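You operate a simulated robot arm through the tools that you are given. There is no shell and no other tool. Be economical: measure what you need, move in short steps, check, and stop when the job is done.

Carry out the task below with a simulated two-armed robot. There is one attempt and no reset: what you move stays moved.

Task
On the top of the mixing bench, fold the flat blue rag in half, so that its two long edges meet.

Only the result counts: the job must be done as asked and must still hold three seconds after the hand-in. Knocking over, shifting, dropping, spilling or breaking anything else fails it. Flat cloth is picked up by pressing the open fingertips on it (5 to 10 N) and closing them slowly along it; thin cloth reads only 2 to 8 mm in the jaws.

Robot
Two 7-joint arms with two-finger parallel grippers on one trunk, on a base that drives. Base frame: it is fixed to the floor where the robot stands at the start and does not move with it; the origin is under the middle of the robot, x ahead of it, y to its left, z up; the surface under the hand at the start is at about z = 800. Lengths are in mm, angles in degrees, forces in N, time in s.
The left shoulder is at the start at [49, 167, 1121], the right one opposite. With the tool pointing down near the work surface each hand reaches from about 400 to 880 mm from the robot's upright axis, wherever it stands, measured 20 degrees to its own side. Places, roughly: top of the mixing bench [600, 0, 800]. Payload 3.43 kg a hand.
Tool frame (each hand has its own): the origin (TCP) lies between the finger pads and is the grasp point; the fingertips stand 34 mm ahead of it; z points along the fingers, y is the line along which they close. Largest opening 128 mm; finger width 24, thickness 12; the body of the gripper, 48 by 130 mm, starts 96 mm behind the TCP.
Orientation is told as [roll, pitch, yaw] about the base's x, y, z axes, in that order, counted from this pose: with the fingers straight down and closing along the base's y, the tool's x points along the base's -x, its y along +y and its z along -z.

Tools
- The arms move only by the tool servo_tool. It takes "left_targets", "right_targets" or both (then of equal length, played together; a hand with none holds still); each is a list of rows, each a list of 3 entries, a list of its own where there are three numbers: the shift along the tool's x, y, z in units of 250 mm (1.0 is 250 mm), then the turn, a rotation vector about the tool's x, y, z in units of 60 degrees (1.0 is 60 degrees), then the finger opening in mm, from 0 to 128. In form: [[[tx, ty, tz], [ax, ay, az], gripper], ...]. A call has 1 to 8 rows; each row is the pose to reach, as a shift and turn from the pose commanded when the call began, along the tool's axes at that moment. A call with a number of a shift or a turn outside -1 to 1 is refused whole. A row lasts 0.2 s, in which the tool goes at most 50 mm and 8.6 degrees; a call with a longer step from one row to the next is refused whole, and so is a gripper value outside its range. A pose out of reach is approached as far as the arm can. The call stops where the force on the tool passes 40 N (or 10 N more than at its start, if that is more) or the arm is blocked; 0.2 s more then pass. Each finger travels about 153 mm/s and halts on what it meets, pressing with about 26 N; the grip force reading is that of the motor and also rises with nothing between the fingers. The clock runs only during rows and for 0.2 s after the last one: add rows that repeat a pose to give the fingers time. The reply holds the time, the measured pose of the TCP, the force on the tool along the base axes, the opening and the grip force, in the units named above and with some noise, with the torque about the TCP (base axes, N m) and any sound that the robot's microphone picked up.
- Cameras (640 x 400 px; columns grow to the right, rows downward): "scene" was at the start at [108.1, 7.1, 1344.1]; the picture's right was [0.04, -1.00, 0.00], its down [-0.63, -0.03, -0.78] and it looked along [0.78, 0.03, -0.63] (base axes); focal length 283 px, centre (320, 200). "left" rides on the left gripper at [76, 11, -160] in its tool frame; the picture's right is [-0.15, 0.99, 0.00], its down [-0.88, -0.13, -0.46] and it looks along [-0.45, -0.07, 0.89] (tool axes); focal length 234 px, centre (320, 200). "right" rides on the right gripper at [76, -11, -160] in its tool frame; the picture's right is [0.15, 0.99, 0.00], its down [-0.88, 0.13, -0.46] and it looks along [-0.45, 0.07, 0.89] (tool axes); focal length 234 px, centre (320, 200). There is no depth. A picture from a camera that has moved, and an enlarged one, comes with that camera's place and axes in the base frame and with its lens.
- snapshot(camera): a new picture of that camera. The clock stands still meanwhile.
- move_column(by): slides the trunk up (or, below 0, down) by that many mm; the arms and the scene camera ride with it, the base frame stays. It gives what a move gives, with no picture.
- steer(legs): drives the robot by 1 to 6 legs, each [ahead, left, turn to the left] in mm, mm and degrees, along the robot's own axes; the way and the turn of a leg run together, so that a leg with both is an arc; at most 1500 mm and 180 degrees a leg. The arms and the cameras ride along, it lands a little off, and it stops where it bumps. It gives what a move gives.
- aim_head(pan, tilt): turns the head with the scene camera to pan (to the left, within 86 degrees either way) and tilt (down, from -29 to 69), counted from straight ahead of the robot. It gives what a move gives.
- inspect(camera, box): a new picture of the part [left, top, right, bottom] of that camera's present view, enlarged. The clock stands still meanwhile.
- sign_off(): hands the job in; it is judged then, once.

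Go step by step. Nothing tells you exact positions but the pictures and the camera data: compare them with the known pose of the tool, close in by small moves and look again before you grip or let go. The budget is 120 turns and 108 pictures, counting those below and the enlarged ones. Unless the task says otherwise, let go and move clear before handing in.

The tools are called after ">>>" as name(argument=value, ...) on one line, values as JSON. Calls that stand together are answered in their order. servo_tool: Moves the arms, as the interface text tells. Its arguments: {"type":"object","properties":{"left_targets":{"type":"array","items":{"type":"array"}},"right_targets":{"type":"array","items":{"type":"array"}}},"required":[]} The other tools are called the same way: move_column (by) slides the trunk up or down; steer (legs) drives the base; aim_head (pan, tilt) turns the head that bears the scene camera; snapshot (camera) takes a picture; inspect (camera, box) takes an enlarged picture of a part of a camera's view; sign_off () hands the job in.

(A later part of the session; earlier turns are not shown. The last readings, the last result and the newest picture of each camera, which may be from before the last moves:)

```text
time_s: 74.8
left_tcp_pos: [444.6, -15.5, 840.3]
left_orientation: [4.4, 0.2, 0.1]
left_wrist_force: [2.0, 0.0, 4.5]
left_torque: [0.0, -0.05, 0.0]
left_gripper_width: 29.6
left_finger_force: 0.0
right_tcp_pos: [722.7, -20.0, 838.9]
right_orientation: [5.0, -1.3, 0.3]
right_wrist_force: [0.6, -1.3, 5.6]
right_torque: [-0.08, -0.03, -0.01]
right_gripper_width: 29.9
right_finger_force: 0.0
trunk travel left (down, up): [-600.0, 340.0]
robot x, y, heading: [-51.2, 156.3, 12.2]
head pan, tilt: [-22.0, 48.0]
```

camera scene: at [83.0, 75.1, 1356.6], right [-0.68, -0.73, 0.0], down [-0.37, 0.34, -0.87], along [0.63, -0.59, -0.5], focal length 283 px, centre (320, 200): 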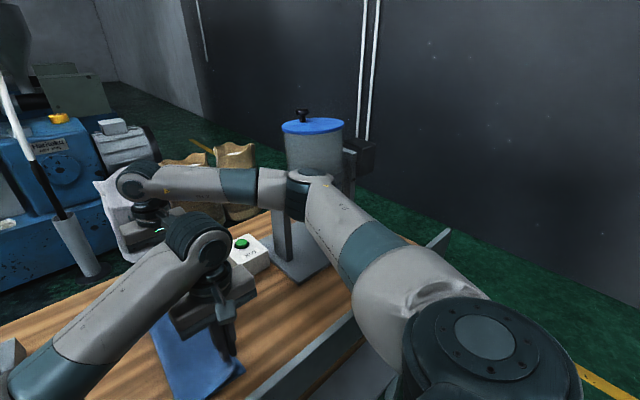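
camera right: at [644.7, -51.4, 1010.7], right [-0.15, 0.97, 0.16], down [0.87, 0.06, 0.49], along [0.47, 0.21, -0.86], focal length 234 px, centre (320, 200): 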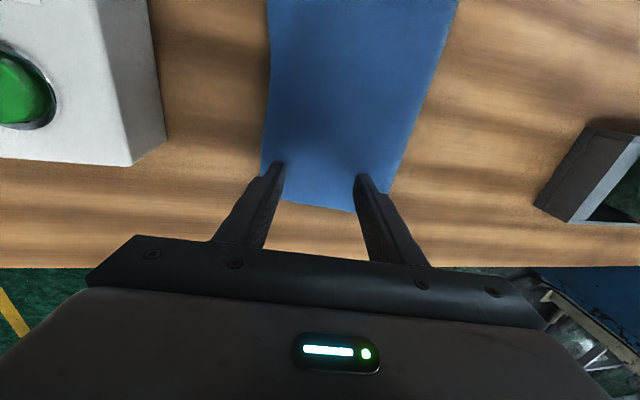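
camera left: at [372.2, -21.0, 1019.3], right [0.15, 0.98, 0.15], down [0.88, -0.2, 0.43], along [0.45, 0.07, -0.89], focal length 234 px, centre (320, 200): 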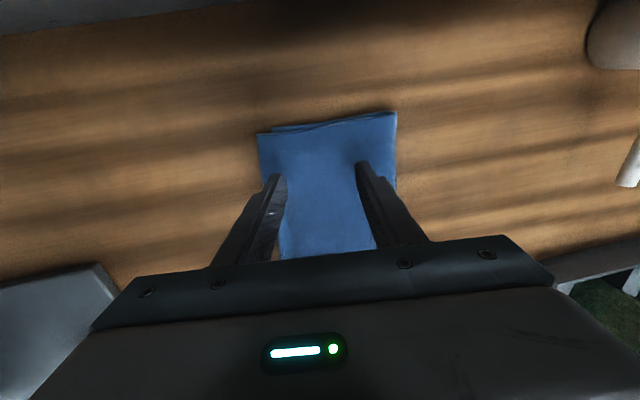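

Both press about 5 N, balanced. I close slowly.

>>> servo_tool(left_targets=[[[0, 0, 0.003], [0, 0, 0], 28], [[0, 0, 0.003], [0, 0, 0], 25], [[0, 0, 0.003], [0, 0, 0], 22], [[0, 0, 0.003], [0, 0, 0], 19], [[0, 0, 0.003], [0, 0, 0], 16], [[0, 0, 0.003], [0, 0, 0], 13], [[0, 0, 0.003], [0, 0, 0], 10]], right_targets=[[[0, 0, 0.003], [0, 0, 0], 28], [[0, 0, 0.003], [0, 0, 0], 25], [[0, 0, 0.003], [0, 0, 0], 22], [[0, 0, 0.003], [0, 0, 0], 19], [[0, 0, 0.003], [0, 0, 0], 16], [[0, 0, 0.003], [0, 0, 0], 13], [[0, 0, 0.003], [0, 0, 0], 10]])

>>> servo_tool(left_targets=[[[0, 0, 0], [0, 0, 0], 8], [[0, 0, 0], [0, 0, 0], 6], [[0, 0, 0], [0, 0, 0], 4], [[0, 0, 0], [0, 0, 0], 2], [[0, 0, 0], [0, 0, 0], 0], [[0, 0, 0], [0, 0, 0], 0]], right_targets=[[[0, 0, 0], [0, 0, 0], 8], [[0, 0, 0], [0, 0, 0], 6], [[0, 0, 0], [0, 0, 0], 4], [[0, 0, 0], [0, 0, 0], 2], [[0, 0, 0], [0, 0, 0], 0], [[0, 0, 0], [0, 0, 0], 0]])

>>> inspect(camera="left", box=[220, 80, 420, 260])

>>> inspect(camera="right", box=[220, 60, 420, 240])

```text
time_s: 76.4
left_tcp_pos: [443.8, -14.7, 838.7]
left_orientation: [4.4, 0.2, 0.0]
left_wrist_force: [0.9, -0.9, 7.2]
left_torque: [0.08, -0.05, 0.0]
left_gripper_width: 12.6
left_finger_force: 1.7
right_tcp_pos: [721.1, -20.7, 838.4]
right_orientation: [5.0, -1.4, 0.2]
right_wrist_force: [0.4, -0.5, 12.4]
right_torque: [0.02, 0.03, 0.02]
right_gripper_width: 10.0
right_finger_force: 0.0
trunk travel left (down, up): [-600.0, 340.0]
robot x, y, heading: [-45.7, 154.0, 12.1]
head pan, tilt: [-22.0, 48.0]
```

```text
time_s: 77.8
left_tcp_pos: [443.6, -15.5, 839.1]
left_orientation: [4.4, 0.2, 0.0]
left_wrist_force: [1.4, 1.3, 7.2]
left_torque: [0.09, -0.02, -0.05]
left_gripper_width: 8.5
left_finger_force: 25.7
right_tcp_pos: [720.7, -19.2, 838.7]
right_orientation: [5.1, -1.3, 0.4]
right_wrist_force: [-1.5, -0.6, 11.2]
right_torque: [0.08, 0.03, 0.01]
right_gripper_width: 4.5
right_finger_force: 26.1
trunk travel left (down, up): [-600.0, 340.0]
robot x, y, heading: [-46.7, 153.9, 12.3]
head pan, tilt: [-22.0, 48.0]
```

```text
2.22 times, centred on (320, 170) of left
camera zoom: at [369.7, -15.9, 999.8], right [0.15, 0.99, 0.07], down [0.88, -0.16, 0.44], along [0.45, 0.0, -0.89], focal length 520 px, centre (320, 267)
```

zoom: 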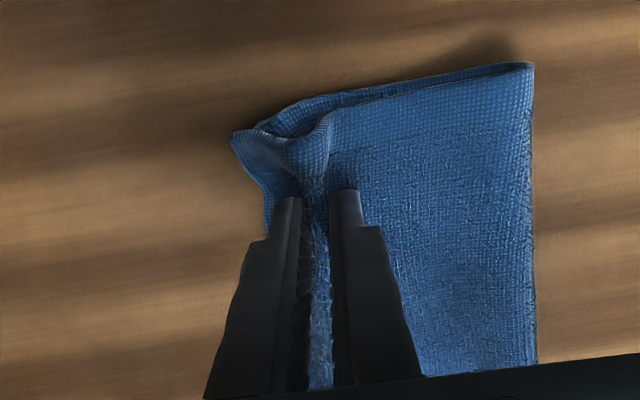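

```text
2.22 times, centred on (320, 150) of right
camera zoom: at [642.8, -45.1, 993.6], right [-0.15, 0.98, 0.08], down [0.87, 0.09, 0.49], along [0.47, 0.15, -0.87], focal length 520 px, centre (320, 311)
```

zoom: 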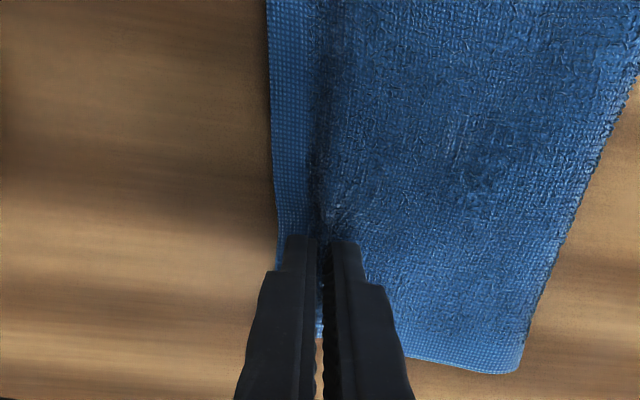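

Right holds only the upper layer (4.5 mm); left has taken both (8.5 mm), which serves as an anchor for now. I lift the right end slightly and set it back by about 22 mm.

>>> servo_tool(right_targets=[[[0, 0, -0.05], [0, 0, 0], 0], [[0, 0, -0.09], [0, 0, 0], 0], [[0, 0.03, -0.1], [0, 0, 0], 0], [[0, 0.06, -0.1], [0, 0, 0], 0], [[0, 0.09, -0.09], [0, 0, 0], 0], [[0, 0.09, -0.06], [0, 0, 0], 0]])

>>> snapshot(camera="right")

```text
time_s: 79.2
left_tcp_pos: [445.1, -17.0, 839.3]
left_orientation: [4.5, 0.2, 0.0]
left_wrist_force: [-2.2, 1.6, 11.3]
left_torque: [0.09, 0.06, 0.0]
left_gripper_width: 8.3
left_finger_force: 26.2
right_tcp_pos: [721.6, 0.5, 855.1]
right_orientation: [5.0, -1.3, 0.2]
right_wrist_force: [-0.7, -0.7, -0.6]
right_torque: [-0.03, 0.05, -0.01]
right_gripper_width: 4.1
right_finger_force: 26.2
trunk travel left (down, up): [-600.0, 340.0]
robot x, y, heading: [-46.4, 149.3, 12.1]
head pan, tilt: [-22.0, 48.0]
```

```text
21 pictures are left
camera right: at [642.7, -24.8, 1009.6], right [-0.15, 0.98, 0.08], down [0.87, 0.09, 0.48], along [0.47, 0.15, -0.87], focal length 234 px, centre (320, 200)
```

right: 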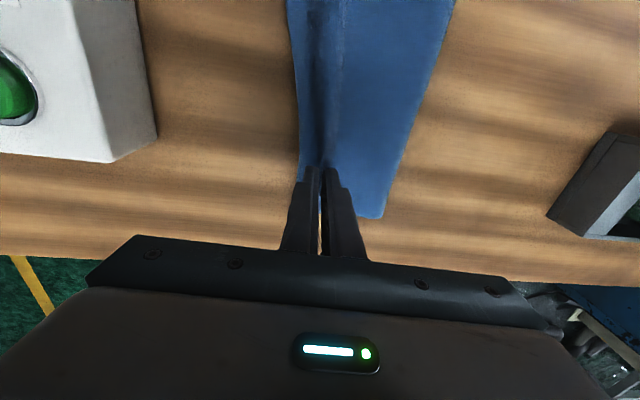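

>>> inspect(camera="right", box=[260, 60, 420, 230])

```text
2.35 times, centred on (340, 145) of right
camera zoom: at [642.7, -24.8, 1009.6], right [-0.15, 0.98, 0.08], down [0.87, 0.09, 0.48], along [0.47, 0.15, -0.87], focal length 551 px, centre (273, 329)
```

zoom: 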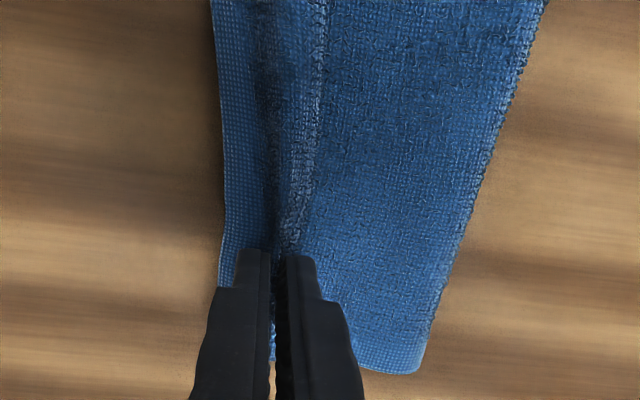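

The upper edge at the far end has moved in about 22 mm. I lower, release the right hand and rise; the left opens gently and rises too.

>>> servo_tool(right_targets=[[[0, 0, 0.03], [0, 0, 0], 0], [[0, 0, 0.045], [0, 0, 0], 10], [[0, 0, 0.045], [0, 0, 0], 26], [[0, 0, 0], [0, 0, 0], 28], [[0, 0, -0.16], [0, 0, 0], 28], [[0, 0, -0.34], [0, 0, 0], 28], [[0, 0.1, -0.48], [0, 0, 0], 28]], left_targets=[[[0, 0, 0], [0, 0, 0], 10], [[0, 0, -0.005], [0, 0, 0], 18], [[0, 0, -0.01], [0, 0, 0], 28], [[0, 0, -0.05], [0, 0, 0], 30], [[0, 0, -0.2], [0, 0, 0], 30], [[0, 0, -0.38], [0, 0, 0], 30], [[0, 0.1, -0.52], [0, 0, 0], 30]])

>>> snapshot(camera="left")

>>> inspect(camera="right", box=[240, 0, 440, 220])

>>> inspect(camera="scene", box=[260, 120, 420, 280])

```text
time_s: 80.8
left_tcp_pos: [446.7, 1.9, 971.0]
left_orientation: [4.3, 0.2, -0.1]
left_wrist_force: [-0.4, -0.2, 0.8]
left_torque: [-0.07, 0.01, 0.01]
left_gripper_width: 30.2
left_finger_force: 0.1
right_tcp_pos: [717.9, 18.7, 974.9]
right_orientation: [4.9, -1.2, 0.3]
right_wrist_force: [0.1, -0.2, -0.6]
right_torque: [-0.08, 0.0, 0.01]
right_gripper_width: 28.0
right_finger_force: 0.0
trunk travel left (down, up): [-600.0, 340.0]
robot x, y, heading: [-47.7, 153.8, 11.8]
head pan, tilt: [-22.0, 48.0]
```

```text
19 pictures are left
camera left: at [372.5, 1.6, 1131.3], right [0.15, 0.99, 0.07], down [0.88, -0.16, 0.44], along [0.45, 0.0, -0.9], focal length 234 px, centre (320, 200)
```

left: 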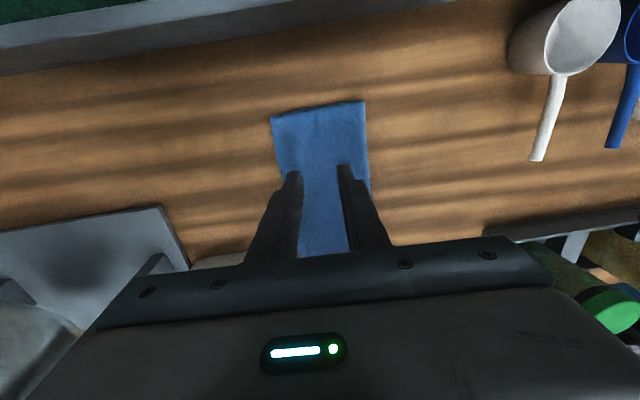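

```text
1.82 times, centred on (340, 110) of right
camera zoom: at [640.0, -6.9, 1130.7], right [-0.15, 0.98, 0.08], down [0.87, 0.1, 0.48], along [0.47, 0.14, -0.87], focal length 426 px, centre (284, 364)
```

zoom: 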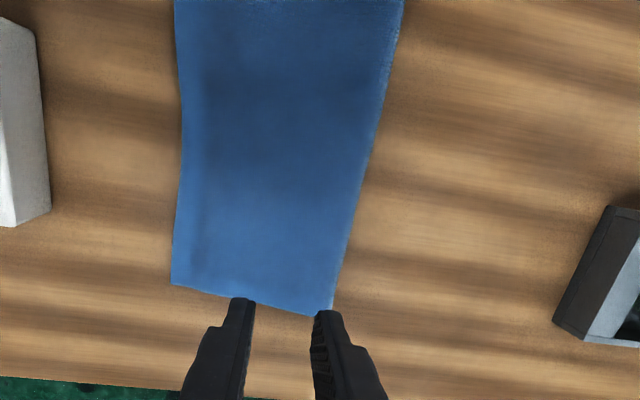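

```text
2.50 times, centred on (340, 200) of scene
camera zoom: at [79.0, 152.5, 1330.1], right [-0.17, -0.99, 0.0], down [-0.73, 0.13, -0.67], along [0.66, -0.12, -0.74], focal length 709 px, centre (270, 200)
```

zoom: 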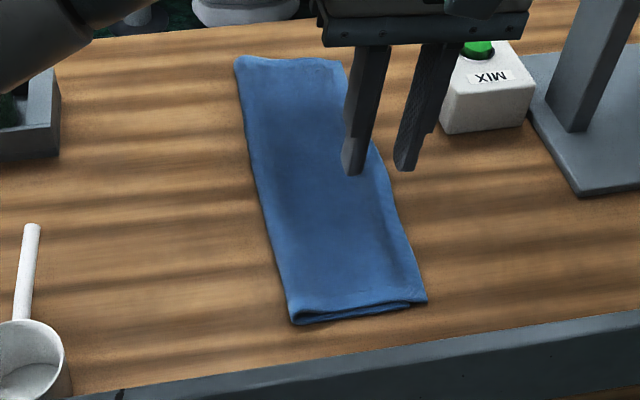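

The near end looks well aligned now. I zoom in on the edges with what detail I can get.

>>> inspect(camera="left", box=[255, 85, 385, 175])

>>> inspect(camera="right", box=[270, 60, 400, 190])

```text
4.44 times, centred on (320, 130) of left
camera zoom: at [372.5, 1.6, 1131.3], right [0.15, 0.99, 0.07], down [0.88, -0.16, 0.44], along [0.45, 0.0, -0.9], focal length 1041 px, centre (320, 511)
```

zoom: 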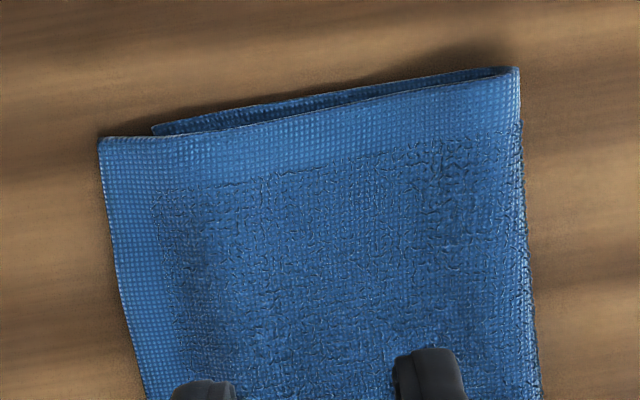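

```text
3.08 times, centred on (335, 125) of right
camera zoom: at [640.0, -6.9, 1130.7], right [-0.15, 0.98, 0.08], down [0.87, 0.1, 0.48], along [0.47, 0.14, -0.87], focal length 720 px, centre (274, 431)
```

zoom: 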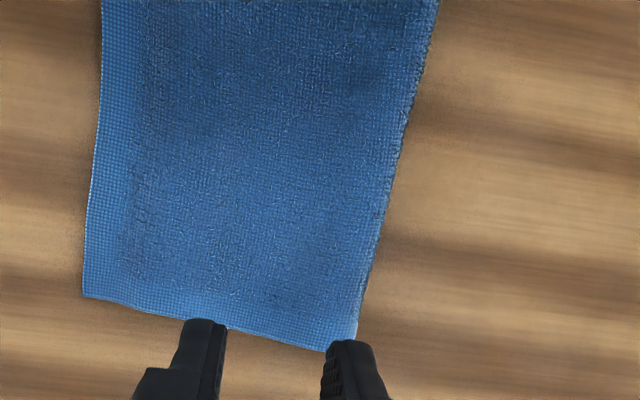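

Both ends still overhang by roughly 15 mm. The earlier edge-grip slipped because the inner finger stood on two layers and the outer one floated; the hands are now rolled ~5°, so the outer finger will reach the bench. I go for the edge again.

>>> servo_tool(left_targets=[[[0, -0.07, 0.07], [0, 0, 0], 16], [[0, -0.14, 0.18], [0, 0, 0], 16], [[0, -0.19, 0.3], [0, 0, 0], 16], [[0, -0.215, 0.4], [0, 0, 0], 16], [[0, -0.215, 0.436], [0, 0, 0], 16]], right_targets=[[[0, -0.1, 0.07], [0, 0, 0], 16], [[0, -0.2, 0.18], [0, 0, 0], 16], [[0, -0.27, 0.3], [0, 0, 0], 16], [[0, -0.302, 0.4], [0, 0, 0], 16], [[0, -0.302, 0.444], [0, 0, 0], 16]])

>>> inspect(camera="left", box=[240, 90, 400, 250])

>>> inspect(camera="right", box=[240, 80, 400, 240])

```text
time_s: 82.0
left_tcp_pos: [446.6, -29.0, 863.6]
left_orientation: [4.3, 0.2, 0.0]
left_wrist_force: [0.2, 1.5, 0.0]
left_torque: [-0.02, -0.01, 0.01]
left_gripper_width: 16.1
left_finger_force: 0.1
left hand out of reach, approached as far as the arm can: row 2, 3, 4, 5
right_tcp_pos: [722.7, -51.3, 859.1]
right_orientation: [4.9, -1.2, 0.3]
right_wrist_force: [0.8, -1.1, -0.9]
right_torque: [0.0, -0.02, 0.0]
right_gripper_width: 15.9
right_finger_force: 0.0
trunk travel left (down, up): [-600.0, 340.0]
robot x, y, heading: [-47.6, 152.2, 12.2]
head pan, tilt: [-22.0, 48.0]
```

```text
2.50 times, centred on (320, 170) of left
camera zoom: at [372.6, -30.2, 1023.8], right [0.15, 0.99, 0.08], down [0.88, -0.17, 0.44], along [0.45, 0.0, -0.89], focal length 585 px, centre (320, 275)
```

zoom: 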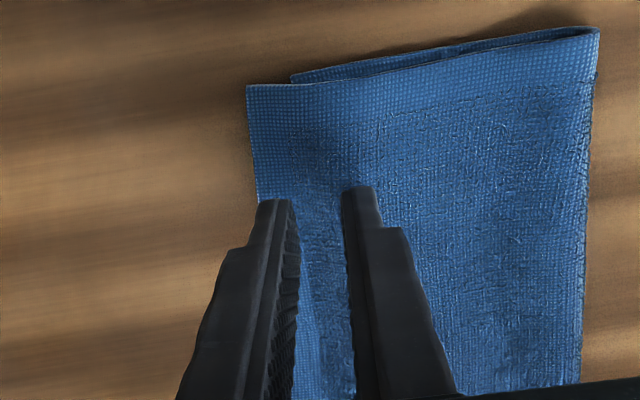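

```text
2.50 times, centred on (320, 160) of right
camera zoom: at [643.8, -75.9, 1014.0], right [-0.15, 0.98, 0.08], down [0.87, 0.09, 0.48], along [0.47, 0.15, -0.87], focal length 585 px, centre (320, 300)
```

zoom: 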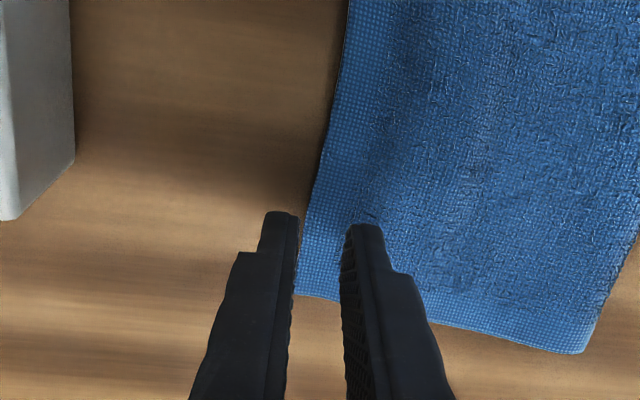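

The right hand sits exactly at the edge; the left is at its sideways reach limit, 12 mm short. I move the base 14 mm to the right and bring the right hand back by that.

>>> steer(legs=[[-3, -14, 0]])

```text
time_s: 82.8
left_tcp_pos: [445.6, -38.7, 864.4]
left_orientation: [4.3, 0.1, 0.1]
left_wrist_force: [-0.8, 0.4, 0.7]
left_torque: [0.0, 0.02, 0.0]
left_gripper_width: 16.1
left_finger_force: 0.0
right_tcp_pos: [720.3, -53.7, 859.3]
right_orientation: [5.0, -1.1, 0.9]
right_wrist_force: [0.6, -0.2, 0.2]
right_torque: [0.02, -0.01, 0.01]
right_gripper_width: 15.8
right_finger_force: 0.0
trunk travel left (down, up): [-600.0, 340.0]
robot x, y, heading: [-48.1, 139.4, 12.1]
head pan, tilt: [-22.0, 48.0]
stopped in leg 1: the robot was blocked; the commanded pose is now the measured one
```

>>> servo_tool(left_targets=[[[0, -0.012, 0.01], [0, 0, 0], 16], [[0, -0.024, 0.03], [0, 0, 0], 16]], right_targets=[[[0, 0.006, 0.01], [0, 0, 0], 16], [[0, 0.012, 0.02], [0, 0, 0], 16]])

>>> inspect(camera="left", box=[240, 90, 400, 250])

>>> inspect(camera="right", box=[240, 80, 400, 240])

```text
time_s: 83.5
left_tcp_pos: [446.4, -39.6, 862.8]
left_orientation: [4.4, 0.2, 0.0]
left_wrist_force: [-0.3, -0.2, 0.3]
left_torque: [0.04, -0.03, 0.02]
left_gripper_width: 15.9
left_finger_force: 0.0
left hand out of reach, approached as far as the arm can: row 1, 2
right_tcp_pos: [721.7, -52.4, 853.9]
right_orientation: [5.1, -1.2, 0.8]
right_wrist_force: [-0.3, 1.0, -0.9]
right_torque: [0.0, -0.04, -0.01]
right_gripper_width: 16.1
right_finger_force: 0.1
trunk travel left (down, up): [-600.0, 340.0]
robot x, y, heading: [-47.6, 141.8, 12.0]
head pan, tilt: [-22.0, 48.0]
```

```text
2.50 times, centred on (320, 170) of left
camera zoom: at [372.2, -40.5, 1024.1], right [0.15, 0.99, 0.07], down [0.88, -0.16, 0.44], along [0.45, 0.0, -0.89], focal length 585 px, centre (320, 275)
```

zoom: 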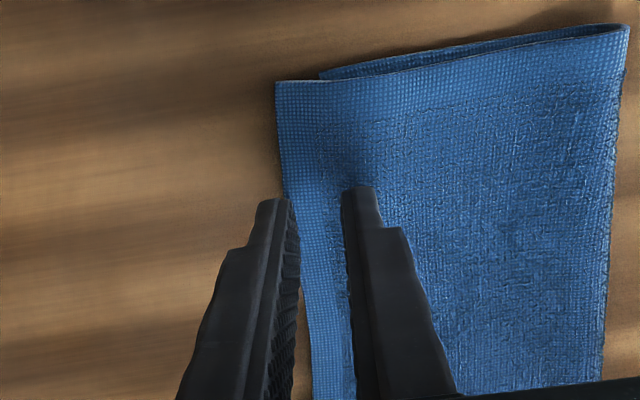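

```text
2.50 times, centred on (320, 160) of right
camera zoom: at [642.8, -78.5, 1009.1], right [-0.16, 0.98, 0.08], down [0.87, 0.1, 0.48], along [0.47, 0.15, -0.87], focal length 585 px, centre (320, 300)
```

zoom: 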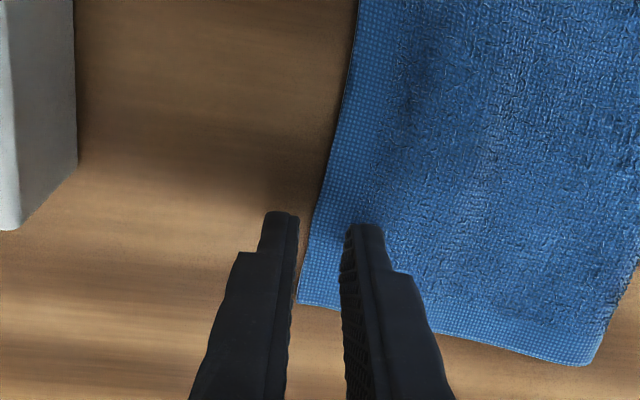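

The left is now exactly at the edge; the right needs a few mm inward. I lower both to light contact.

>>> servo_tool(left_targets=[[[0, -0.002, 0.04], [0, 0, 0], 16], [[0, -0.004, 0.07], [0, 0, 0], 16], [[0, -0.006, 0.088], [0, 0, 0], 16], [[0, -0.006, 0.088], [0, 0, 0], 16]], right_targets=[[[0, 0.012, 0.02], [0, 0, 0], 16], [[0, 0.012, 0.04], [0, 0, 0], 16], [[0, 0.012, 0.056], [0, 0, 0], 16], [[0, 0.012, 0.056], [0, 0, 0], 16]])

```text
time_s: 84.5
left_tcp_pos: [447.8, -39.6, 840.6]
left_orientation: [4.4, 0.3, 0.1]
left_wrist_force: [0.5, -0.5, 0.7]
left_torque: [-0.01, -0.01, 0.03]
left_gripper_width: 16.1
left_finger_force: 0.1
right_tcp_pos: [721.8, -47.0, 838.6]
right_orientation: [4.9, -1.2, 0.8]
right_wrist_force: [1.0, -0.1, 0.8]
right_torque: [-0.02, -0.02, 0.03]
right_gripper_width: 15.8
right_finger_force: 0.0
trunk travel left (down, up): [-600.0, 340.0]
robot x, y, heading: [-48.7, 142.2, 12.3]
head pan, tilt: [-22.0, 48.0]
```

>>> servo_tool(left_targets=[[[0, 0, 0.007], [0, 0, 0], 16], [[0, 0, 0.012], [0, 0, 0], 16]], right_targets=[[[0, 0, 0.004], [0, 0, 0], 16], [[0, 0, 0.008], [0, 0, 0], 16]])

```text
time_s: 85.0
left_tcp_pos: [447.5, -39.5, 838.4]
left_orientation: [4.4, 0.4, 0.1]
left_wrist_force: [0.8, -1.6, 4.4]
left_torque: [0.04, -0.02, -0.04]
left_gripper_width: 16.2
left_finger_force: 0.4
right_tcp_pos: [722.6, -47.3, 838.5]
right_orientation: [5.1, -1.2, 0.8]
right_wrist_force: [0.1, -0.7, 1.9]
right_torque: [0.04, -0.02, -0.04]
right_gripper_width: 16.0
right_finger_force: 0.1
trunk travel left (down, up): [-600.0, 340.0]
robot x, y, heading: [-50.0, 143.7, 12.1]
head pan, tilt: [-22.0, 48.0]
```

Contact is light on both; I press a touch more and close slowly.

>>> servo_tool(left_targets=[[[0, 0, 0.004], [0, 0, 0], 15], [[0, 0, 0.004], [0, 0, 0], 13], [[0, 0, 0.004], [0, 0, 0], 11], [[0, 0, 0.004], [0, 0, 0], 9], [[0, 0, 0.004], [0, 0, 0], 6], [[0, 0, 0.004], [0, 0, 0], 3], [[0, 0, 0.004], [0, 0, 0], 0], [[0, 0, 0.004], [0, 0, 0], 0]], right_targets=[[[0, 0, 0.007], [0, 0, 0], 15], [[0, 0, 0.008], [0, 0, 0], 13], [[0, 0, 0.008], [0, 0, 0], 11], [[0, 0, 0.008], [0, 0, 0], 9], [[0, 0, 0.008], [0, 0, 0], 6], [[0, 0, 0.008], [0, 0, 0], 3], [[0, 0, 0.008], [0, 0, 0], 0], [[0, 0, 0.008], [0, 0, 0], 0]])

```text
time_s: 86.8
left_tcp_pos: [447.0, -39.0, 838.7]
left_orientation: [4.5, 0.2, 0.1]
left_wrist_force: [0.1, 0.9, 11.9]
left_torque: [0.11, -0.01, 0.01]
left_gripper_width: 0.0
left_finger_force: 26.3
right_tcp_pos: [720.9, -47.4, 837.3]
right_orientation: [5.1, -1.1, 0.8]
right_wrist_force: [0.9, -0.1, 4.8]
right_torque: [-0.02, -0.04, 0.0]
right_gripper_width: 0.0
right_finger_force: 26.0
trunk travel left (down, up): [-600.0, 340.0]
robot x, y, heading: [-48.1, 143.9, 12.4]
head pan, tilt: [-22.0, 48.0]
```

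No catch with the small opening. The 26–30 mm opening with both fingers on the cloth did catch the upper layer on the right, but the released ridge sprang outward, so I must over-shift. I set up that pinch on both.

>>> servo_tool(left_targets=[[[0, 0, -0.04], [0, 0, 0], 0], [[0, 0.034, -0.06], [0, 0, 0], 13], [[0, 0.068, -0.06], [0, 0, 0], 26], [[0, 0.068, -0.03], [0, 0, 0], 26], [[0, 0.068, -0.003], [0, 0, 0], 26], [[0, 0.068, 0.0], [0, 0, 0], 26]], right_targets=[[[0, 0, -0.04], [0, 0, 0], 0], [[0, 0.05, -0.06], [0, 0, 0], 15], [[0, 0.108, -0.06], [0, 0, 0], 30], [[0, 0.108, -0.03], [0, 0, 0], 30], [[0, 0.108, -0.006], [0, 0, 0], 30], [[0, 0.108, -0.004], [0, 0, 0], 30]])

```text
time_s: 88.2
left_tcp_pos: [446.9, -22.0, 839.1]
left_orientation: [4.3, 0.3, -0.1]
left_wrist_force: [-0.9, -0.3, 7.2]
left_torque: [-0.04, 0.01, 0.0]
left_gripper_width: 25.5
left_finger_force: 0.0
right_tcp_pos: [720.5, -21.9, 839.6]
right_orientation: [5.1, -1.2, 0.8]
right_wrist_force: [0.6, -0.5, 3.8]
right_torque: [-0.01, -0.02, -0.01]
right_gripper_width: 29.6
right_finger_force: 0.1
trunk travel left (down, up): [-600.0, 340.0]
robot x, y, heading: [-49.7, 141.4, 12.3]
head pan, tilt: [-22.0, 48.0]
```

>>> servo_tool(left_targets=[[[0, 0, 0], [0, 0, 0], 24], [[0, 0, 0], [0, 0, 0], 21], [[0, 0, 0], [0, 0, 0], 18], [[0, 0, 0], [0, 0, 0], 15], [[0, 0, 0], [0, 0, 0], 12], [[0, 0, 0], [0, 0, 0], 9]], right_targets=[[[0, 0, 0.005], [0, 0, 0], 28], [[0, 0, 0.006], [0, 0, 0], 25], [[0, 0, 0.006], [0, 0, 0], 22], [[0, 0, 0.006], [0, 0, 0], 19], [[0, 0, 0.006], [0, 0, 0], 15], [[0, 0, 0.006], [0, 0, 0], 11]])

>>> servo_tool(left_targets=[[[0, 0, 0], [0, 0, 0], 7], [[0, 0, 0], [0, 0, 0], 5], [[0, 0, 0], [0, 0, 0], 3], [[0, 0, 0], [0, 0, 0], 0], [[0, 0, 0], [0, 0, 0], 0]], right_targets=[[[0, 0, 0], [0, 0, 0], 8], [[0, 0, 0], [0, 0, 0], 5], [[0, 0, 0], [0, 0, 0], 3], [[0, 0, 0], [0, 0, 0], 0], [[0, 0, 0], [0, 0, 0], 0]])

>>> snapshot(camera="left")

```text
time_s: 89.7
left_tcp_pos: [447.9, -21.5, 839.1]
left_orientation: [4.4, 0.3, 0.2]
left_wrist_force: [0.6, 0.1, 7.2]
left_torque: [0.07, -0.03, 0.03]
left_gripper_width: 11.5
left_finger_force: 1.6
right_tcp_pos: [720.3, -20.6, 838.0]
right_orientation: [4.9, -1.1, 0.8]
right_wrist_force: [0.4, -1.0, 9.4]
right_torque: [0.01, -0.06, 0.02]
right_gripper_width: 10.5
right_finger_force: 0.0
trunk travel left (down, up): [-600.0, 340.0]
robot x, y, heading: [-44.9, 141.9, 12.2]
head pan, tilt: [-22.0, 48.0]
```

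```text
time_s: 90.8
left_tcp_pos: [446.8, -21.6, 839.4]
left_orientation: [4.4, 0.2, 0.1]
left_wrist_force: [1.0, 0.8, 8.3]
left_torque: [0.12, -0.06, -0.02]
left_gripper_width: 7.6
left_finger_force: 25.5
right_tcp_pos: [720.4, -19.7, 837.6]
right_orientation: [5.0, -1.3, 0.8]
right_wrist_force: [-0.6, -0.4, 8.8]
right_torque: [0.08, 0.02, 0.02]
right_gripper_width: 3.9
right_finger_force: 26.4
trunk travel left (down, up): [-600.0, 340.0]
robot x, y, heading: [-47.0, 144.4, 12.2]
head pan, tilt: [-22.0, 48.0]
```

```text
10 pictures are left
camera left: at [372.1, -22.7, 999.9], right [0.15, 0.99, 0.07], down [0.88, -0.16, 0.44], along [0.45, 0.0, -0.89], focal length 234 px, centre (320, 200)
```

left: 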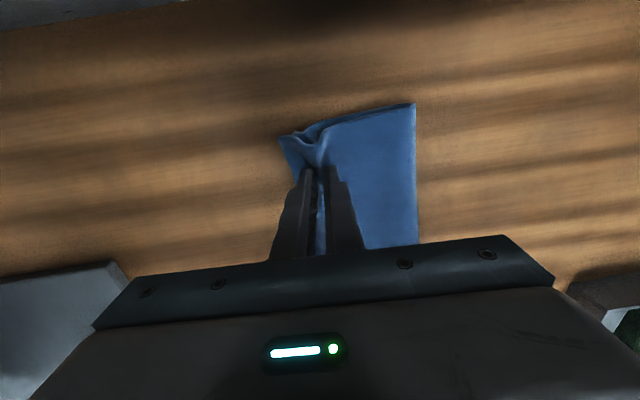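

Left again clamps both layers, keeping the near end anchored; right holds only the upper. I lift the right end and draw it inward to see where the lower edge really lies.

>>> servo_tool(right_targets=[[[0, 0, -0.06], [0, 0, 0], 0], [[0, 0.03, -0.12], [0, 0, 0], 0], [[0, 0.07, -0.16], [0, 0, 0], 0], [[0, 0.12, -0.18], [0, 0, 0], 0], [[0, 0.17, -0.18], [0, 0, 0], 0]])

>>> inspect(camera="right", box=[240, 20, 420, 220])

```text
time_s: 92.0
left_tcp_pos: [446.1, -21.5, 839.1]
left_orientation: [4.4, 0.2, -0.1]
left_wrist_force: [-1.1, 0.6, 12.5]
left_torque: [0.13, 0.01, -0.04]
left_gripper_width: 7.6
left_finger_force: 25.9
right_tcp_pos: [719.1, 19.7, 887.2]
right_orientation: [5.0, -1.2, 0.9]
right_wrist_force: [-1.8, 0.1, -0.4]
right_torque: [-0.01, 0.11, 0.04]
right_gripper_width: 3.8
right_finger_force: 25.8
trunk travel left (down, up): [-600.0, 340.0]
robot x, y, heading: [-48.5, 143.5, 12.3]
head pan, tilt: [-22.0, 48.0]
```

```text
2.00 times, centred on (330, 120) of right
camera zoom: at [640.7, -7.9, 1041.9], right [-0.16, 0.98, 0.08], down [0.87, 0.1, 0.48], along [0.47, 0.15, -0.87], focal length 468 px, centre (300, 360)
```

zoom: 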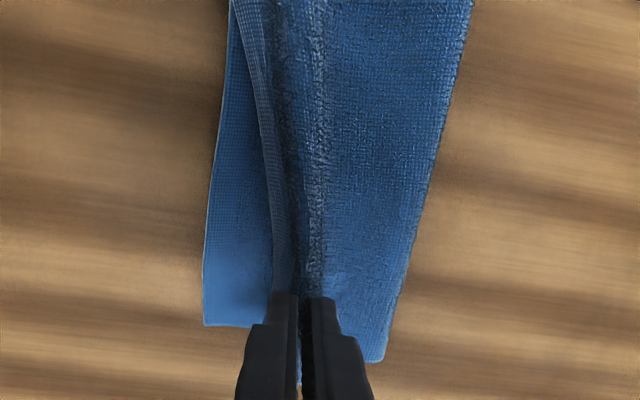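

Now the lower far edge shows clearly at y ≈ −24. From the previous release (hand at 0.5 → edge at −49), releasing here at y ≈ 21 should land the upper edge on it. I lower and release the right hand.

>>> servo_tool(right_targets=[[[0, 0, 0.05], [0, 0, 0], 0], [[0, 0, 0.1], [0, 0, 0], 0], [[0, 0, 0.15], [0, 0, 0], 0], [[0, 0, 0.165], [0, 0, 0], 10], [[0, 0, 0.165], [0, 0, 0], 26], [[0, 0, 0.1], [0, 0, 0], 28], [[0, 0, -0.08], [0, 0, 0], 28], [[0, 0, -0.26], [0, 0, 0], 28]])

>>> inspect(camera="right", box=[240, 20, 420, 220])

```text
time_s: 93.8
left_tcp_pos: [446.3, -22.0, 839.3]
left_orientation: [4.3, 0.2, 0.1]
left_wrist_force: [-1.4, 0.4, 11.8]
left_torque: [0.15, 0.09, -0.05]
left_gripper_width: 7.8
left_finger_force: 26.0
right_tcp_pos: [716.5, 10.2, 952.1]
right_orientation: [5.1, -1.1, 0.8]
right_wrist_force: [0.2, 0.0, 0.0]
right_torque: [0.03, 0.02, 0.01]
right_gripper_width: 27.9
right_finger_force: 0.0
trunk travel left (down, up): [-600.0, 340.0]
robot x, y, heading: [-47.6, 147.2, 12.4]
head pan, tilt: [-22.0, 48.0]
```

```text
2.00 times, centred on (330, 120) of right
camera zoom: at [638.6, -14.9, 1107.4], right [-0.16, 0.98, 0.08], down [0.87, 0.1, 0.48], along [0.47, 0.15, -0.87], focal length 468 px, centre (300, 360)
```

zoom: 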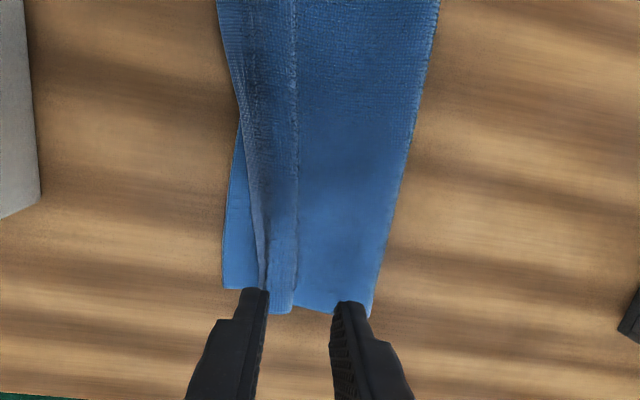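

The released edge flipped back into a strip again at the far end (free edge y ≈ 19, crease ≈ 1). That is the case my edge-grip handled well before, so I repeat it there with the right hand, level this time.

>>> servo_tool(right_targets=[[[-0.01, 0, 0.1], [0.04, 0, 0], 20], [[-0.022, -0.01, 0.22], [0.083, 0, 0], 14], [[-0.022, -0.02, 0.33], [0.083, 0, 0], 14], [[-0.022, -0.026, 0.39], [0.083, 0, 0], 14]])

>>> inspect(camera="right", box=[260, 80, 400, 240])

```text
time_s: 94.8
left_tcp_pos: [445.6, -21.6, 839.9]
left_orientation: [4.4, 0.2, 0.0]
left_wrist_force: [-2.4, 0.7, 12.3]
left_torque: [0.11, 0.08, -0.01]
left_gripper_width: 7.6
left_finger_force: 26.1
right_tcp_pos: [724.9, 14.5, 854.1]
right_orientation: [0.1, -1.2, 0.8]
right_wrist_force: [-0.4, -0.2, 0.6]
right_torque: [0.0, 0.0, 0.0]
right_gripper_width: 13.8
right_finger_force: 0.1
trunk travel left (down, up): [-600.0, 340.0]
robot x, y, heading: [-49.0, 142.6, 12.1]
head pan, tilt: [-22.0, 48.0]
```

```text
2.50 times, centred on (330, 160) of right
camera zoom: at [647.3, 2.1, 1010.2], right [-0.16, 0.99, 0.0], down [0.87, 0.14, 0.47], along [0.47, 0.07, -0.88], focal length 585 px, centre (295, 300)
```

zoom: 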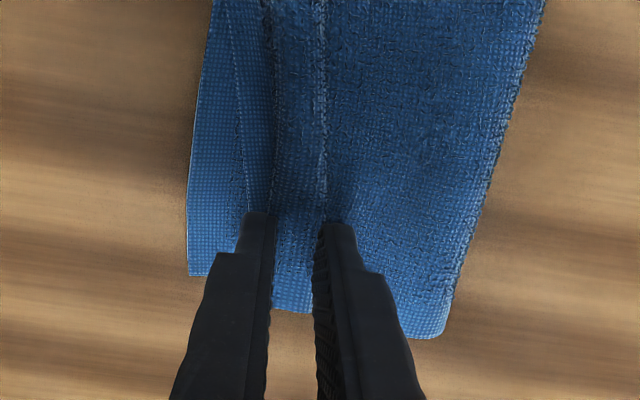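

The strip turns out to be a flattened ridge: the true upper edge (fine hem) lies outward at y ≈ −6, 18 mm inside the lower edge. I move the right fingers to straddle that hem edge, rolled 8° so the outer finger bears on the lower hem.

>>> servo_tool(right_targets=[[[0, -0.035, 0], [-0.066, 0, 0], 16], [[0, -0.073, 0.0], [-0.133, 0, 0], 16], [[0, -0.073, 0.012], [-0.133, 0, 0], 16]])

>>> inspect(camera="right", box=[260, 80, 400, 240])

```text
time_s: 95.7
left_tcp_pos: [446.9, -21.9, 839.2]
left_orientation: [4.3, 0.2, 0.0]
left_wrist_force: [-0.9, 0.6, 11.3]
left_torque: [0.14, 0.02, 0.0]
left_gripper_width: 7.5
left_finger_force: 26.0
right_tcp_pos: [724.7, -4.1, 852.0]
right_orientation: [8.2, -1.2, 0.8]
right_wrist_force: [-0.7, -0.2, 0.5]
right_torque: [-0.04, 0.0, -0.01]
right_gripper_width: 16.2
right_finger_force: 0.1
trunk travel left (down, up): [-600.0, 340.0]
robot x, y, heading: [-44.2, 141.1, 12.0]
head pan, tilt: [-22.0, 48.0]
```

```text
2.50 times, centred on (330, 160) of right
camera zoom: at [647.9, -38.5, 1004.6], right [-0.16, 0.98, 0.14], down [0.87, 0.08, 0.49], along [0.47, 0.2, -0.86], focal length 585 px, centre (295, 300)
```

zoom: 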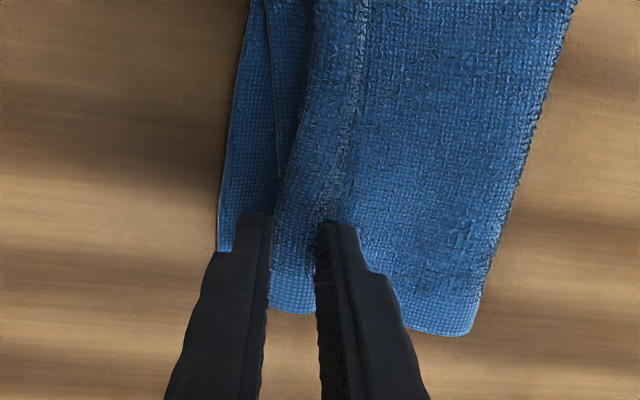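

The hem is tucked beneath a bulge of the upper layer here. I pinch that bulge, lift it so the hem hangs free, and check.

>>> servo_tool(right_targets=[[[0, 0, 0.02], [0.04, 0, 0], 20], [[0, 0.006, 0.034], [0.08, 0, 0], 20], [[0, 0.006, 0.036], [0.08, 0, 0], 16], [[0, 0.006, 0.036], [0.08, 0, 0], 12], [[0, 0.006, 0.036], [0.08, 0, 0], 8], [[0, 0.006, 0.036], [0.08, 0, 0], 4], [[0, 0.006, 0.036], [0.08, 0, 0], 0], [[0, 0.006, 0.036], [0.08, 0, 0], 0]])

```text
time_s: 97.5
left_tcp_pos: [446.0, -21.1, 839.4]
left_orientation: [4.3, 0.2, 0.1]
left_wrist_force: [-0.2, 0.1, 9.4]
left_torque: [0.07, -0.01, -0.05]
left_gripper_width: 7.6
left_finger_force: 26.0
right_tcp_pos: [725.2, -1.2, 842.8]
right_orientation: [3.4, -1.2, 0.8]
right_wrist_force: [1.3, 2.0, 7.5]
right_torque: [0.07, -0.09, -0.01]
right_gripper_width: 6.7
right_finger_force: 25.5
trunk travel left (down, up): [-600.0, 340.0]
robot x, y, heading: [-45.1, 139.5, 12.0]
head pan, tilt: [-22.0, 48.0]
```

>>> servo_tool(right_targets=[[[0, 0, -0.06], [0, 0, 0], 0], [[0, 0, -0.12], [0, 0, 0], 0], [[0, 0, -0.18], [0, 0, 0], 0], [[0, 0, -0.2], [0, 0, 0], 0]])

>>> inspect(camera="right", box=[240, 40, 420, 230])

```text
time_s: 98.5
left_tcp_pos: [446.1, -23.0, 838.7]
left_orientation: [4.4, 0.1, 0.2]
left_wrist_force: [-1.1, 0.3, 10.9]
left_torque: [0.15, 0.07, -0.02]
left_gripper_width: 7.6
left_finger_force: 26.0
right_tcp_pos: [724.7, -4.0, 891.9]
right_orientation: [3.2, -1.2, 0.9]
right_wrist_force: [-2.3, -0.2, -0.9]
right_torque: [0.02, 0.05, 0.02]
right_gripper_width: 6.6
right_finger_force: 25.4
trunk travel left (down, up): [-600.0, 340.0]
robot x, y, heading: [-46.7, 139.5, 12.2]
head pan, tilt: [-22.0, 48.0]
```

```text
2.11 times, centred on (330, 135) of right
camera zoom: at [646.4, -25.2, 1048.4], right [-0.16, 0.99, 0.05], down [0.87, 0.12, 0.48], along [0.47, 0.12, -0.88], focal length 493 px, centre (299, 337)
```

zoom: 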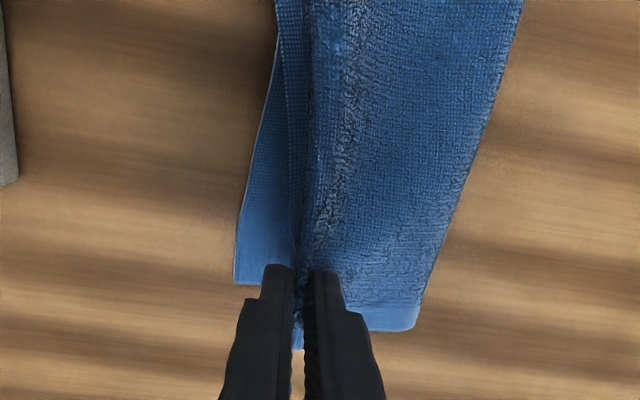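

The right hand holds the upper layer's bunched hem with the lower layer lying flat below. My earlier over-pull moved the fold inward, so I carry this end back toward the fold side to let the fold roll out again, then return without pulling.

>>> servo_tool(right_targets=[[[0, 0.08, -0.02], [0, 0, 0], 0], [[0, 0.18, -0.04], [0, 0, 0], 0], [[0, 0.28, -0.02], [0, 0, 0], 0], [[0, 0.38, 0.02], [0, 0, 0], 0], [[0, 0.46, 0.06], [0, 0, 0], 0], [[0, 0.46, 0.06], [0, 0, 0], 0], [[0, 0.38, 0.02], [0, 0, 0], 0], [[0, 0.28, 0.0], [0, 0, 0], 0]])

>>> servo_tool(right_targets=[[[0, -0.06, 0], [0, 0, 0], 0], [[0, -0.12, 0.02], [0, 0, 0], 0], [[0, -0.18, 0.06], [0, 0, 0], 0], [[0, -0.21, 0.1], [0, 0, 0], 0]])

>>> inspect(camera="right", box=[240, 40, 420, 230])

```text
time_s: 100.2
left_tcp_pos: [446.1, -22.7, 839.1]
left_orientation: [4.3, 0.2, 0.0]
left_wrist_force: [15.8, 6.0, 16.4]
left_torque: [0.32, -0.55, -0.01]
left_gripper_width: 7.6
left_finger_force: 25.8
right_tcp_pos: [724.2, 67.8, 895.4]
right_orientation: [3.3, -1.2, 0.9]
right_wrist_force: [-12.5, -4.9, -2.8]
right_torque: [-0.15, 0.33, 0.1]
right_gripper_width: 4.9
right_finger_force: 26.4
trunk travel left (down, up): [-600.0, 340.0]
robot x, y, heading: [-43.2, 142.6, 12.2]
head pan, tilt: [-22.0, 48.0]
```

```text
time_s: 101.2
left_tcp_pos: [446.2, -23.4, 838.8]
left_orientation: [4.2, 0.3, -0.1]
left_wrist_force: [0.4, -2.3, 14.1]
left_torque: [0.01, -0.04, 0.0]
left_gripper_width: 7.5
left_finger_force: 26.1
right_tcp_pos: [726.0, 15.3, 867.9]
right_orientation: [3.3, -1.2, 0.8]
right_wrist_force: [0.3, 0.4, -0.1]
right_torque: [-0.02, -0.01, 0.0]
right_gripper_width: 4.7
right_finger_force: 26.4
trunk travel left (down, up): [-600.0, 340.0]
robot x, y, heading: [-49.2, 140.3, 12.2]
head pan, tilt: [-22.0, 48.0]
```

```text
2.11 times, centred on (330, 135) of right
camera zoom: at [647.2, -6.7, 1024.0], right [-0.16, 0.99, 0.05], down [0.87, 0.12, 0.48], along [0.47, 0.12, -0.88], focal length 493 px, centre (299, 337)
```

zoom: 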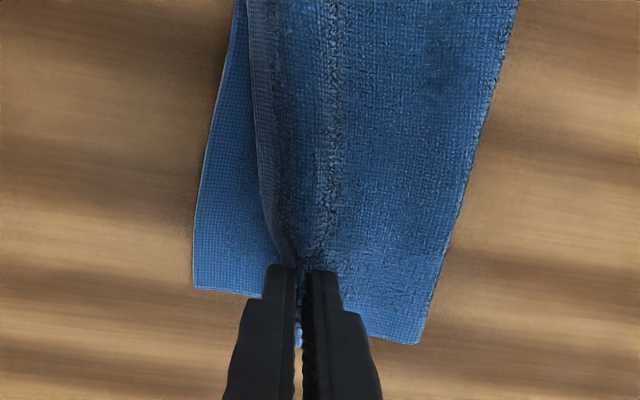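

The fold has rolled out (lower layer now 119 mm wide, edge at y ≈ −32) and the hem hangs on the outer side of the fingers. I move out until just short of taut, lower, and release.

>>> servo_tool(right_targets=[[[0, -0.03, 0.01], [0, 0, 0], 0], [[0, -0.06, 0.03], [0, 0, 0], 0], [[0, -0.076, 0.06], [0, 0, 0], 0], [[0, -0.08, 0.085], [0, 0, 0], 0], [[0, -0.08, 0.085], [0, 0, 0], 12], [[0, -0.08, 0.06], [0, 0, 0], 26], [[0, -0.08, -0.1], [0, 0, 0], 28], [[0, -0.08, -0.28], [0, 0, 0], 28]])

>>> inspect(camera="right", box=[240, 20, 420, 220])

```text
time_s: 103.0
left_tcp_pos: [446.2, -21.5, 838.5]
left_orientation: [4.5, 0.3, 0.1]
left_wrist_force: [-1.6, -2.9, 12.6]
left_torque: [-0.04, 0.08, 0.03]
left_gripper_width: 7.7
left_finger_force: 25.6
right_tcp_pos: [723.8, -8.4, 937.9]
right_orientation: [3.3, -1.2, 0.9]
right_wrist_force: [0.1, 0.5, 0.1]
right_torque: [0.01, -0.02, -0.01]
right_gripper_width: 28.0
right_finger_force: 0.0
trunk travel left (down, up): [-600.0, 340.0]
robot x, y, heading: [-49.0, 140.8, 12.4]
head pan, tilt: [-22.0, 48.0]
```

```text
2.00 times, centred on (330, 120) of right
camera zoom: at [645.4, -30.5, 1093.5], right [-0.16, 0.99, 0.05], down [0.87, 0.12, 0.48], along [0.47, 0.12, -0.88], focal length 468 px, centre (300, 360)
```

zoom: 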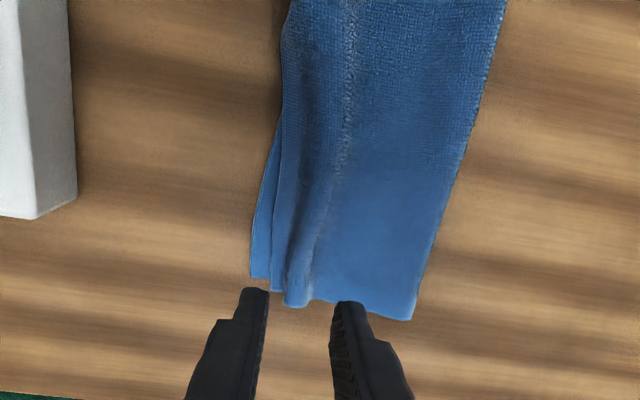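

Much better: at the far end the upper edge is now within about 14 mm, with a soft bulge behind it. I pat the bulge down gently with the closed fingers, and let go with the left hand.

>>> servo_tool(right_targets=[[[0, 0.02, 0.08], [0, 0, 0], 10], [[0, 0.03, 0.2], [0, 0, 0], 0], [[0, 0.03, 0.3], [0, 0, 0], 0], [[0, 0.03, 0.36], [0, 0, 0], 0], [[0, 0.02, 0.38], [0, 0, 0], 0], [[0, 0.015, 0.386], [0, 0, 0], 0]], left_targets=[[[0, 0, 0], [0, 0, 0], 12], [[0, 0, -0.004], [0, 0, 0], 20], [[0, 0, -0.008], [0, 0, 0], 28], [[0, 0, -0.05], [0, 0, 0], 30], [[0, 0, -0.2], [0, 0, 0], 30], [[0, 0, -0.38], [0, 0, 0], 30]])

```text
time_s: 104.5
left_tcp_pos: [446.0, -29.2, 934.8]
left_orientation: [4.4, 0.1, -0.1]
left_wrist_force: [0.3, 1.0, 0.1]
left_torque: [0.07, 0.01, 0.0]
left_gripper_width: 30.0
left_finger_force: 0.0
right_tcp_pos: [725.2, 0.5, 841.9]
right_orientation: [3.3, -1.4, 1.0]
right_wrist_force: [1.7, 3.4, 12.6]
right_torque: [0.06, -0.07, -0.01]
right_gripper_width: 0.0
right_finger_force: 26.4
trunk travel left (down, up): [-600.0, 340.0]
robot x, y, heading: [-48.2, 142.4, 12.3]
head pan, tilt: [-22.0, 48.0]
```

Pressed flat at about 12 N. I raise the right hand and take one scene look.

>>> servo_tool(right_targets=[[[0, 0, -0.06], [0, 0, 0], 0], [[0, 0, -0.2], [0, 0, 0], 0], [[0, 0, -0.4], [0, 0, 0], 0], [[0, 0, -0.55], [0, 0, 0], 10], [[0.0, 0.15, -0.62], [0, 0, 0], 10], [[0.0, 0.3, -0.7], [0, 0, 0], 10]], left_targets=[[[0, 0, -0.05], [0, 0, 0], 20], [[0, 0.1, -0.1], [0, 0, 0], 20], [[0, 0.25, -0.15], [0, 0, 0], 20], [[0, 0.4, -0.2], [0, 0, 0], 20], [[0, 0.55, -0.25], [0, 0, 0], 20], [[0, 0.7, -0.3], [0, 0, 0], 20]])

>>> inspect(camera="scene", box=[260, 110, 440, 290])

```text
time_s: 105.8
left_tcp_pos: [447.1, 141.1, 1022.4]
left_orientation: [4.2, 0.3, 0.0]
left_wrist_force: [0.1, 0.1, 0.5]
left_torque: [-0.06, -0.03, -0.02]
left_gripper_width: 20.0
left_finger_force: 0.2
right_tcp_pos: [721.1, 68.8, 1021.3]
right_orientation: [3.1, -1.2, 0.8]
right_wrist_force: [0.2, 0.3, 0.4]
right_torque: [-0.05, -0.04, 0.03]
right_gripper_width: 10.0
right_finger_force: 0.1
trunk travel left (down, up): [-600.0, 340.0]
robot x, y, heading: [-49.9, 139.5, 12.2]
head pan, tilt: [-22.0, 48.0]
```

```text
2.22 times, centred on (350, 200) of scene
camera zoom: at [78.0, 141.0, 1330.2], right [-0.17, -0.99, 0.0], down [-0.73, 0.13, -0.67], along [0.66, -0.12, -0.74], focal length 630 px, centre (253, 200)
```

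zoom: 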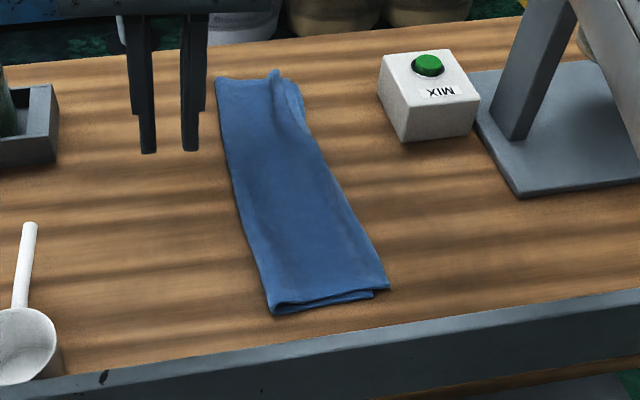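

The near end overhangs ~13 mm; at the far end a small ridge remains, which still holds the upper edge back. I zoom there before one last pat.

>>> inspect(camera="scene", box=[305, 125, 375, 185])

```text
6.67 times, centred on (340, 155) of scene
camera zoom: at [78.0, 141.0, 1330.2], right [-0.17, -0.99, 0.0], down [-0.73, 0.13, -0.67], along [0.66, -0.12, -0.74], focal length 1890 px, centre (187, 500)
```

zoom: 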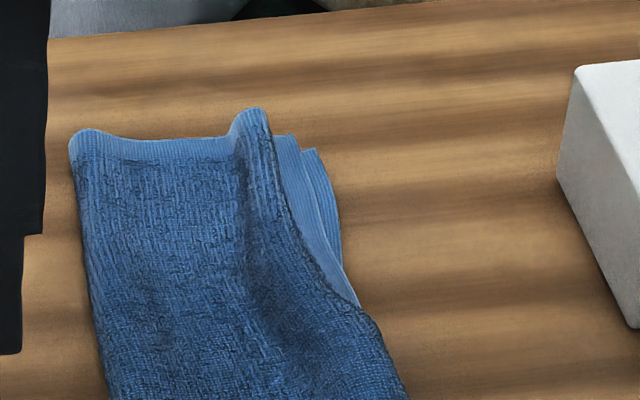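

The far upper corner is only ~12 mm inside the lower one, with a low ridge at y ≈ −15 holding it back. I press that ridge down once with the closed fingers; flattening it should move the edge outward.

>>> servo_tool(right_targets=[[[-0.03, -0.18, 0.02], [0, 0, 0], 0], [[-0.056, -0.34, 0.1], [0, 0, 0], 0], [[-0.056, -0.36, 0.28], [0, 0, 0], 0], [[-0.056, -0.36, 0.46], [0, 0, 0], 0], [[-0.056, -0.36, 0.62], [0, 0, 0], 0], [[-0.056, -0.36, 0.68], [0, 0, 0], 0], [[-0.056, -0.37, 0.7], [0, 0, 0], 0], [[-0.056, -0.38, 0.705], [0, 0, 0], 0]])

```text
time_s: 107.7
left_tcp_pos: [447.1, 139.9, 1022.7]
left_orientation: [4.3, 0.2, 0.1]
left_wrist_force: [1.3, 0.6, -0.3]
left_torque: [0.04, 0.0, 0.04]
left_gripper_width: 19.9
left_finger_force: 0.1
right_tcp_pos: [739.9, -17.9, 840.6]
right_orientation: [3.2, -1.4, 0.9]
right_wrist_force: [0.8, 3.1, 11.3]
right_torque: [0.17, 0.06, -0.03]
right_gripper_width: 0.0
right_finger_force: 26.2
trunk travel left (down, up): [-600.0, 340.0]
robot x, y, heading: [-47.3, 141.4, 12.5]
head pan, tilt: [-22.0, 48.0]
```

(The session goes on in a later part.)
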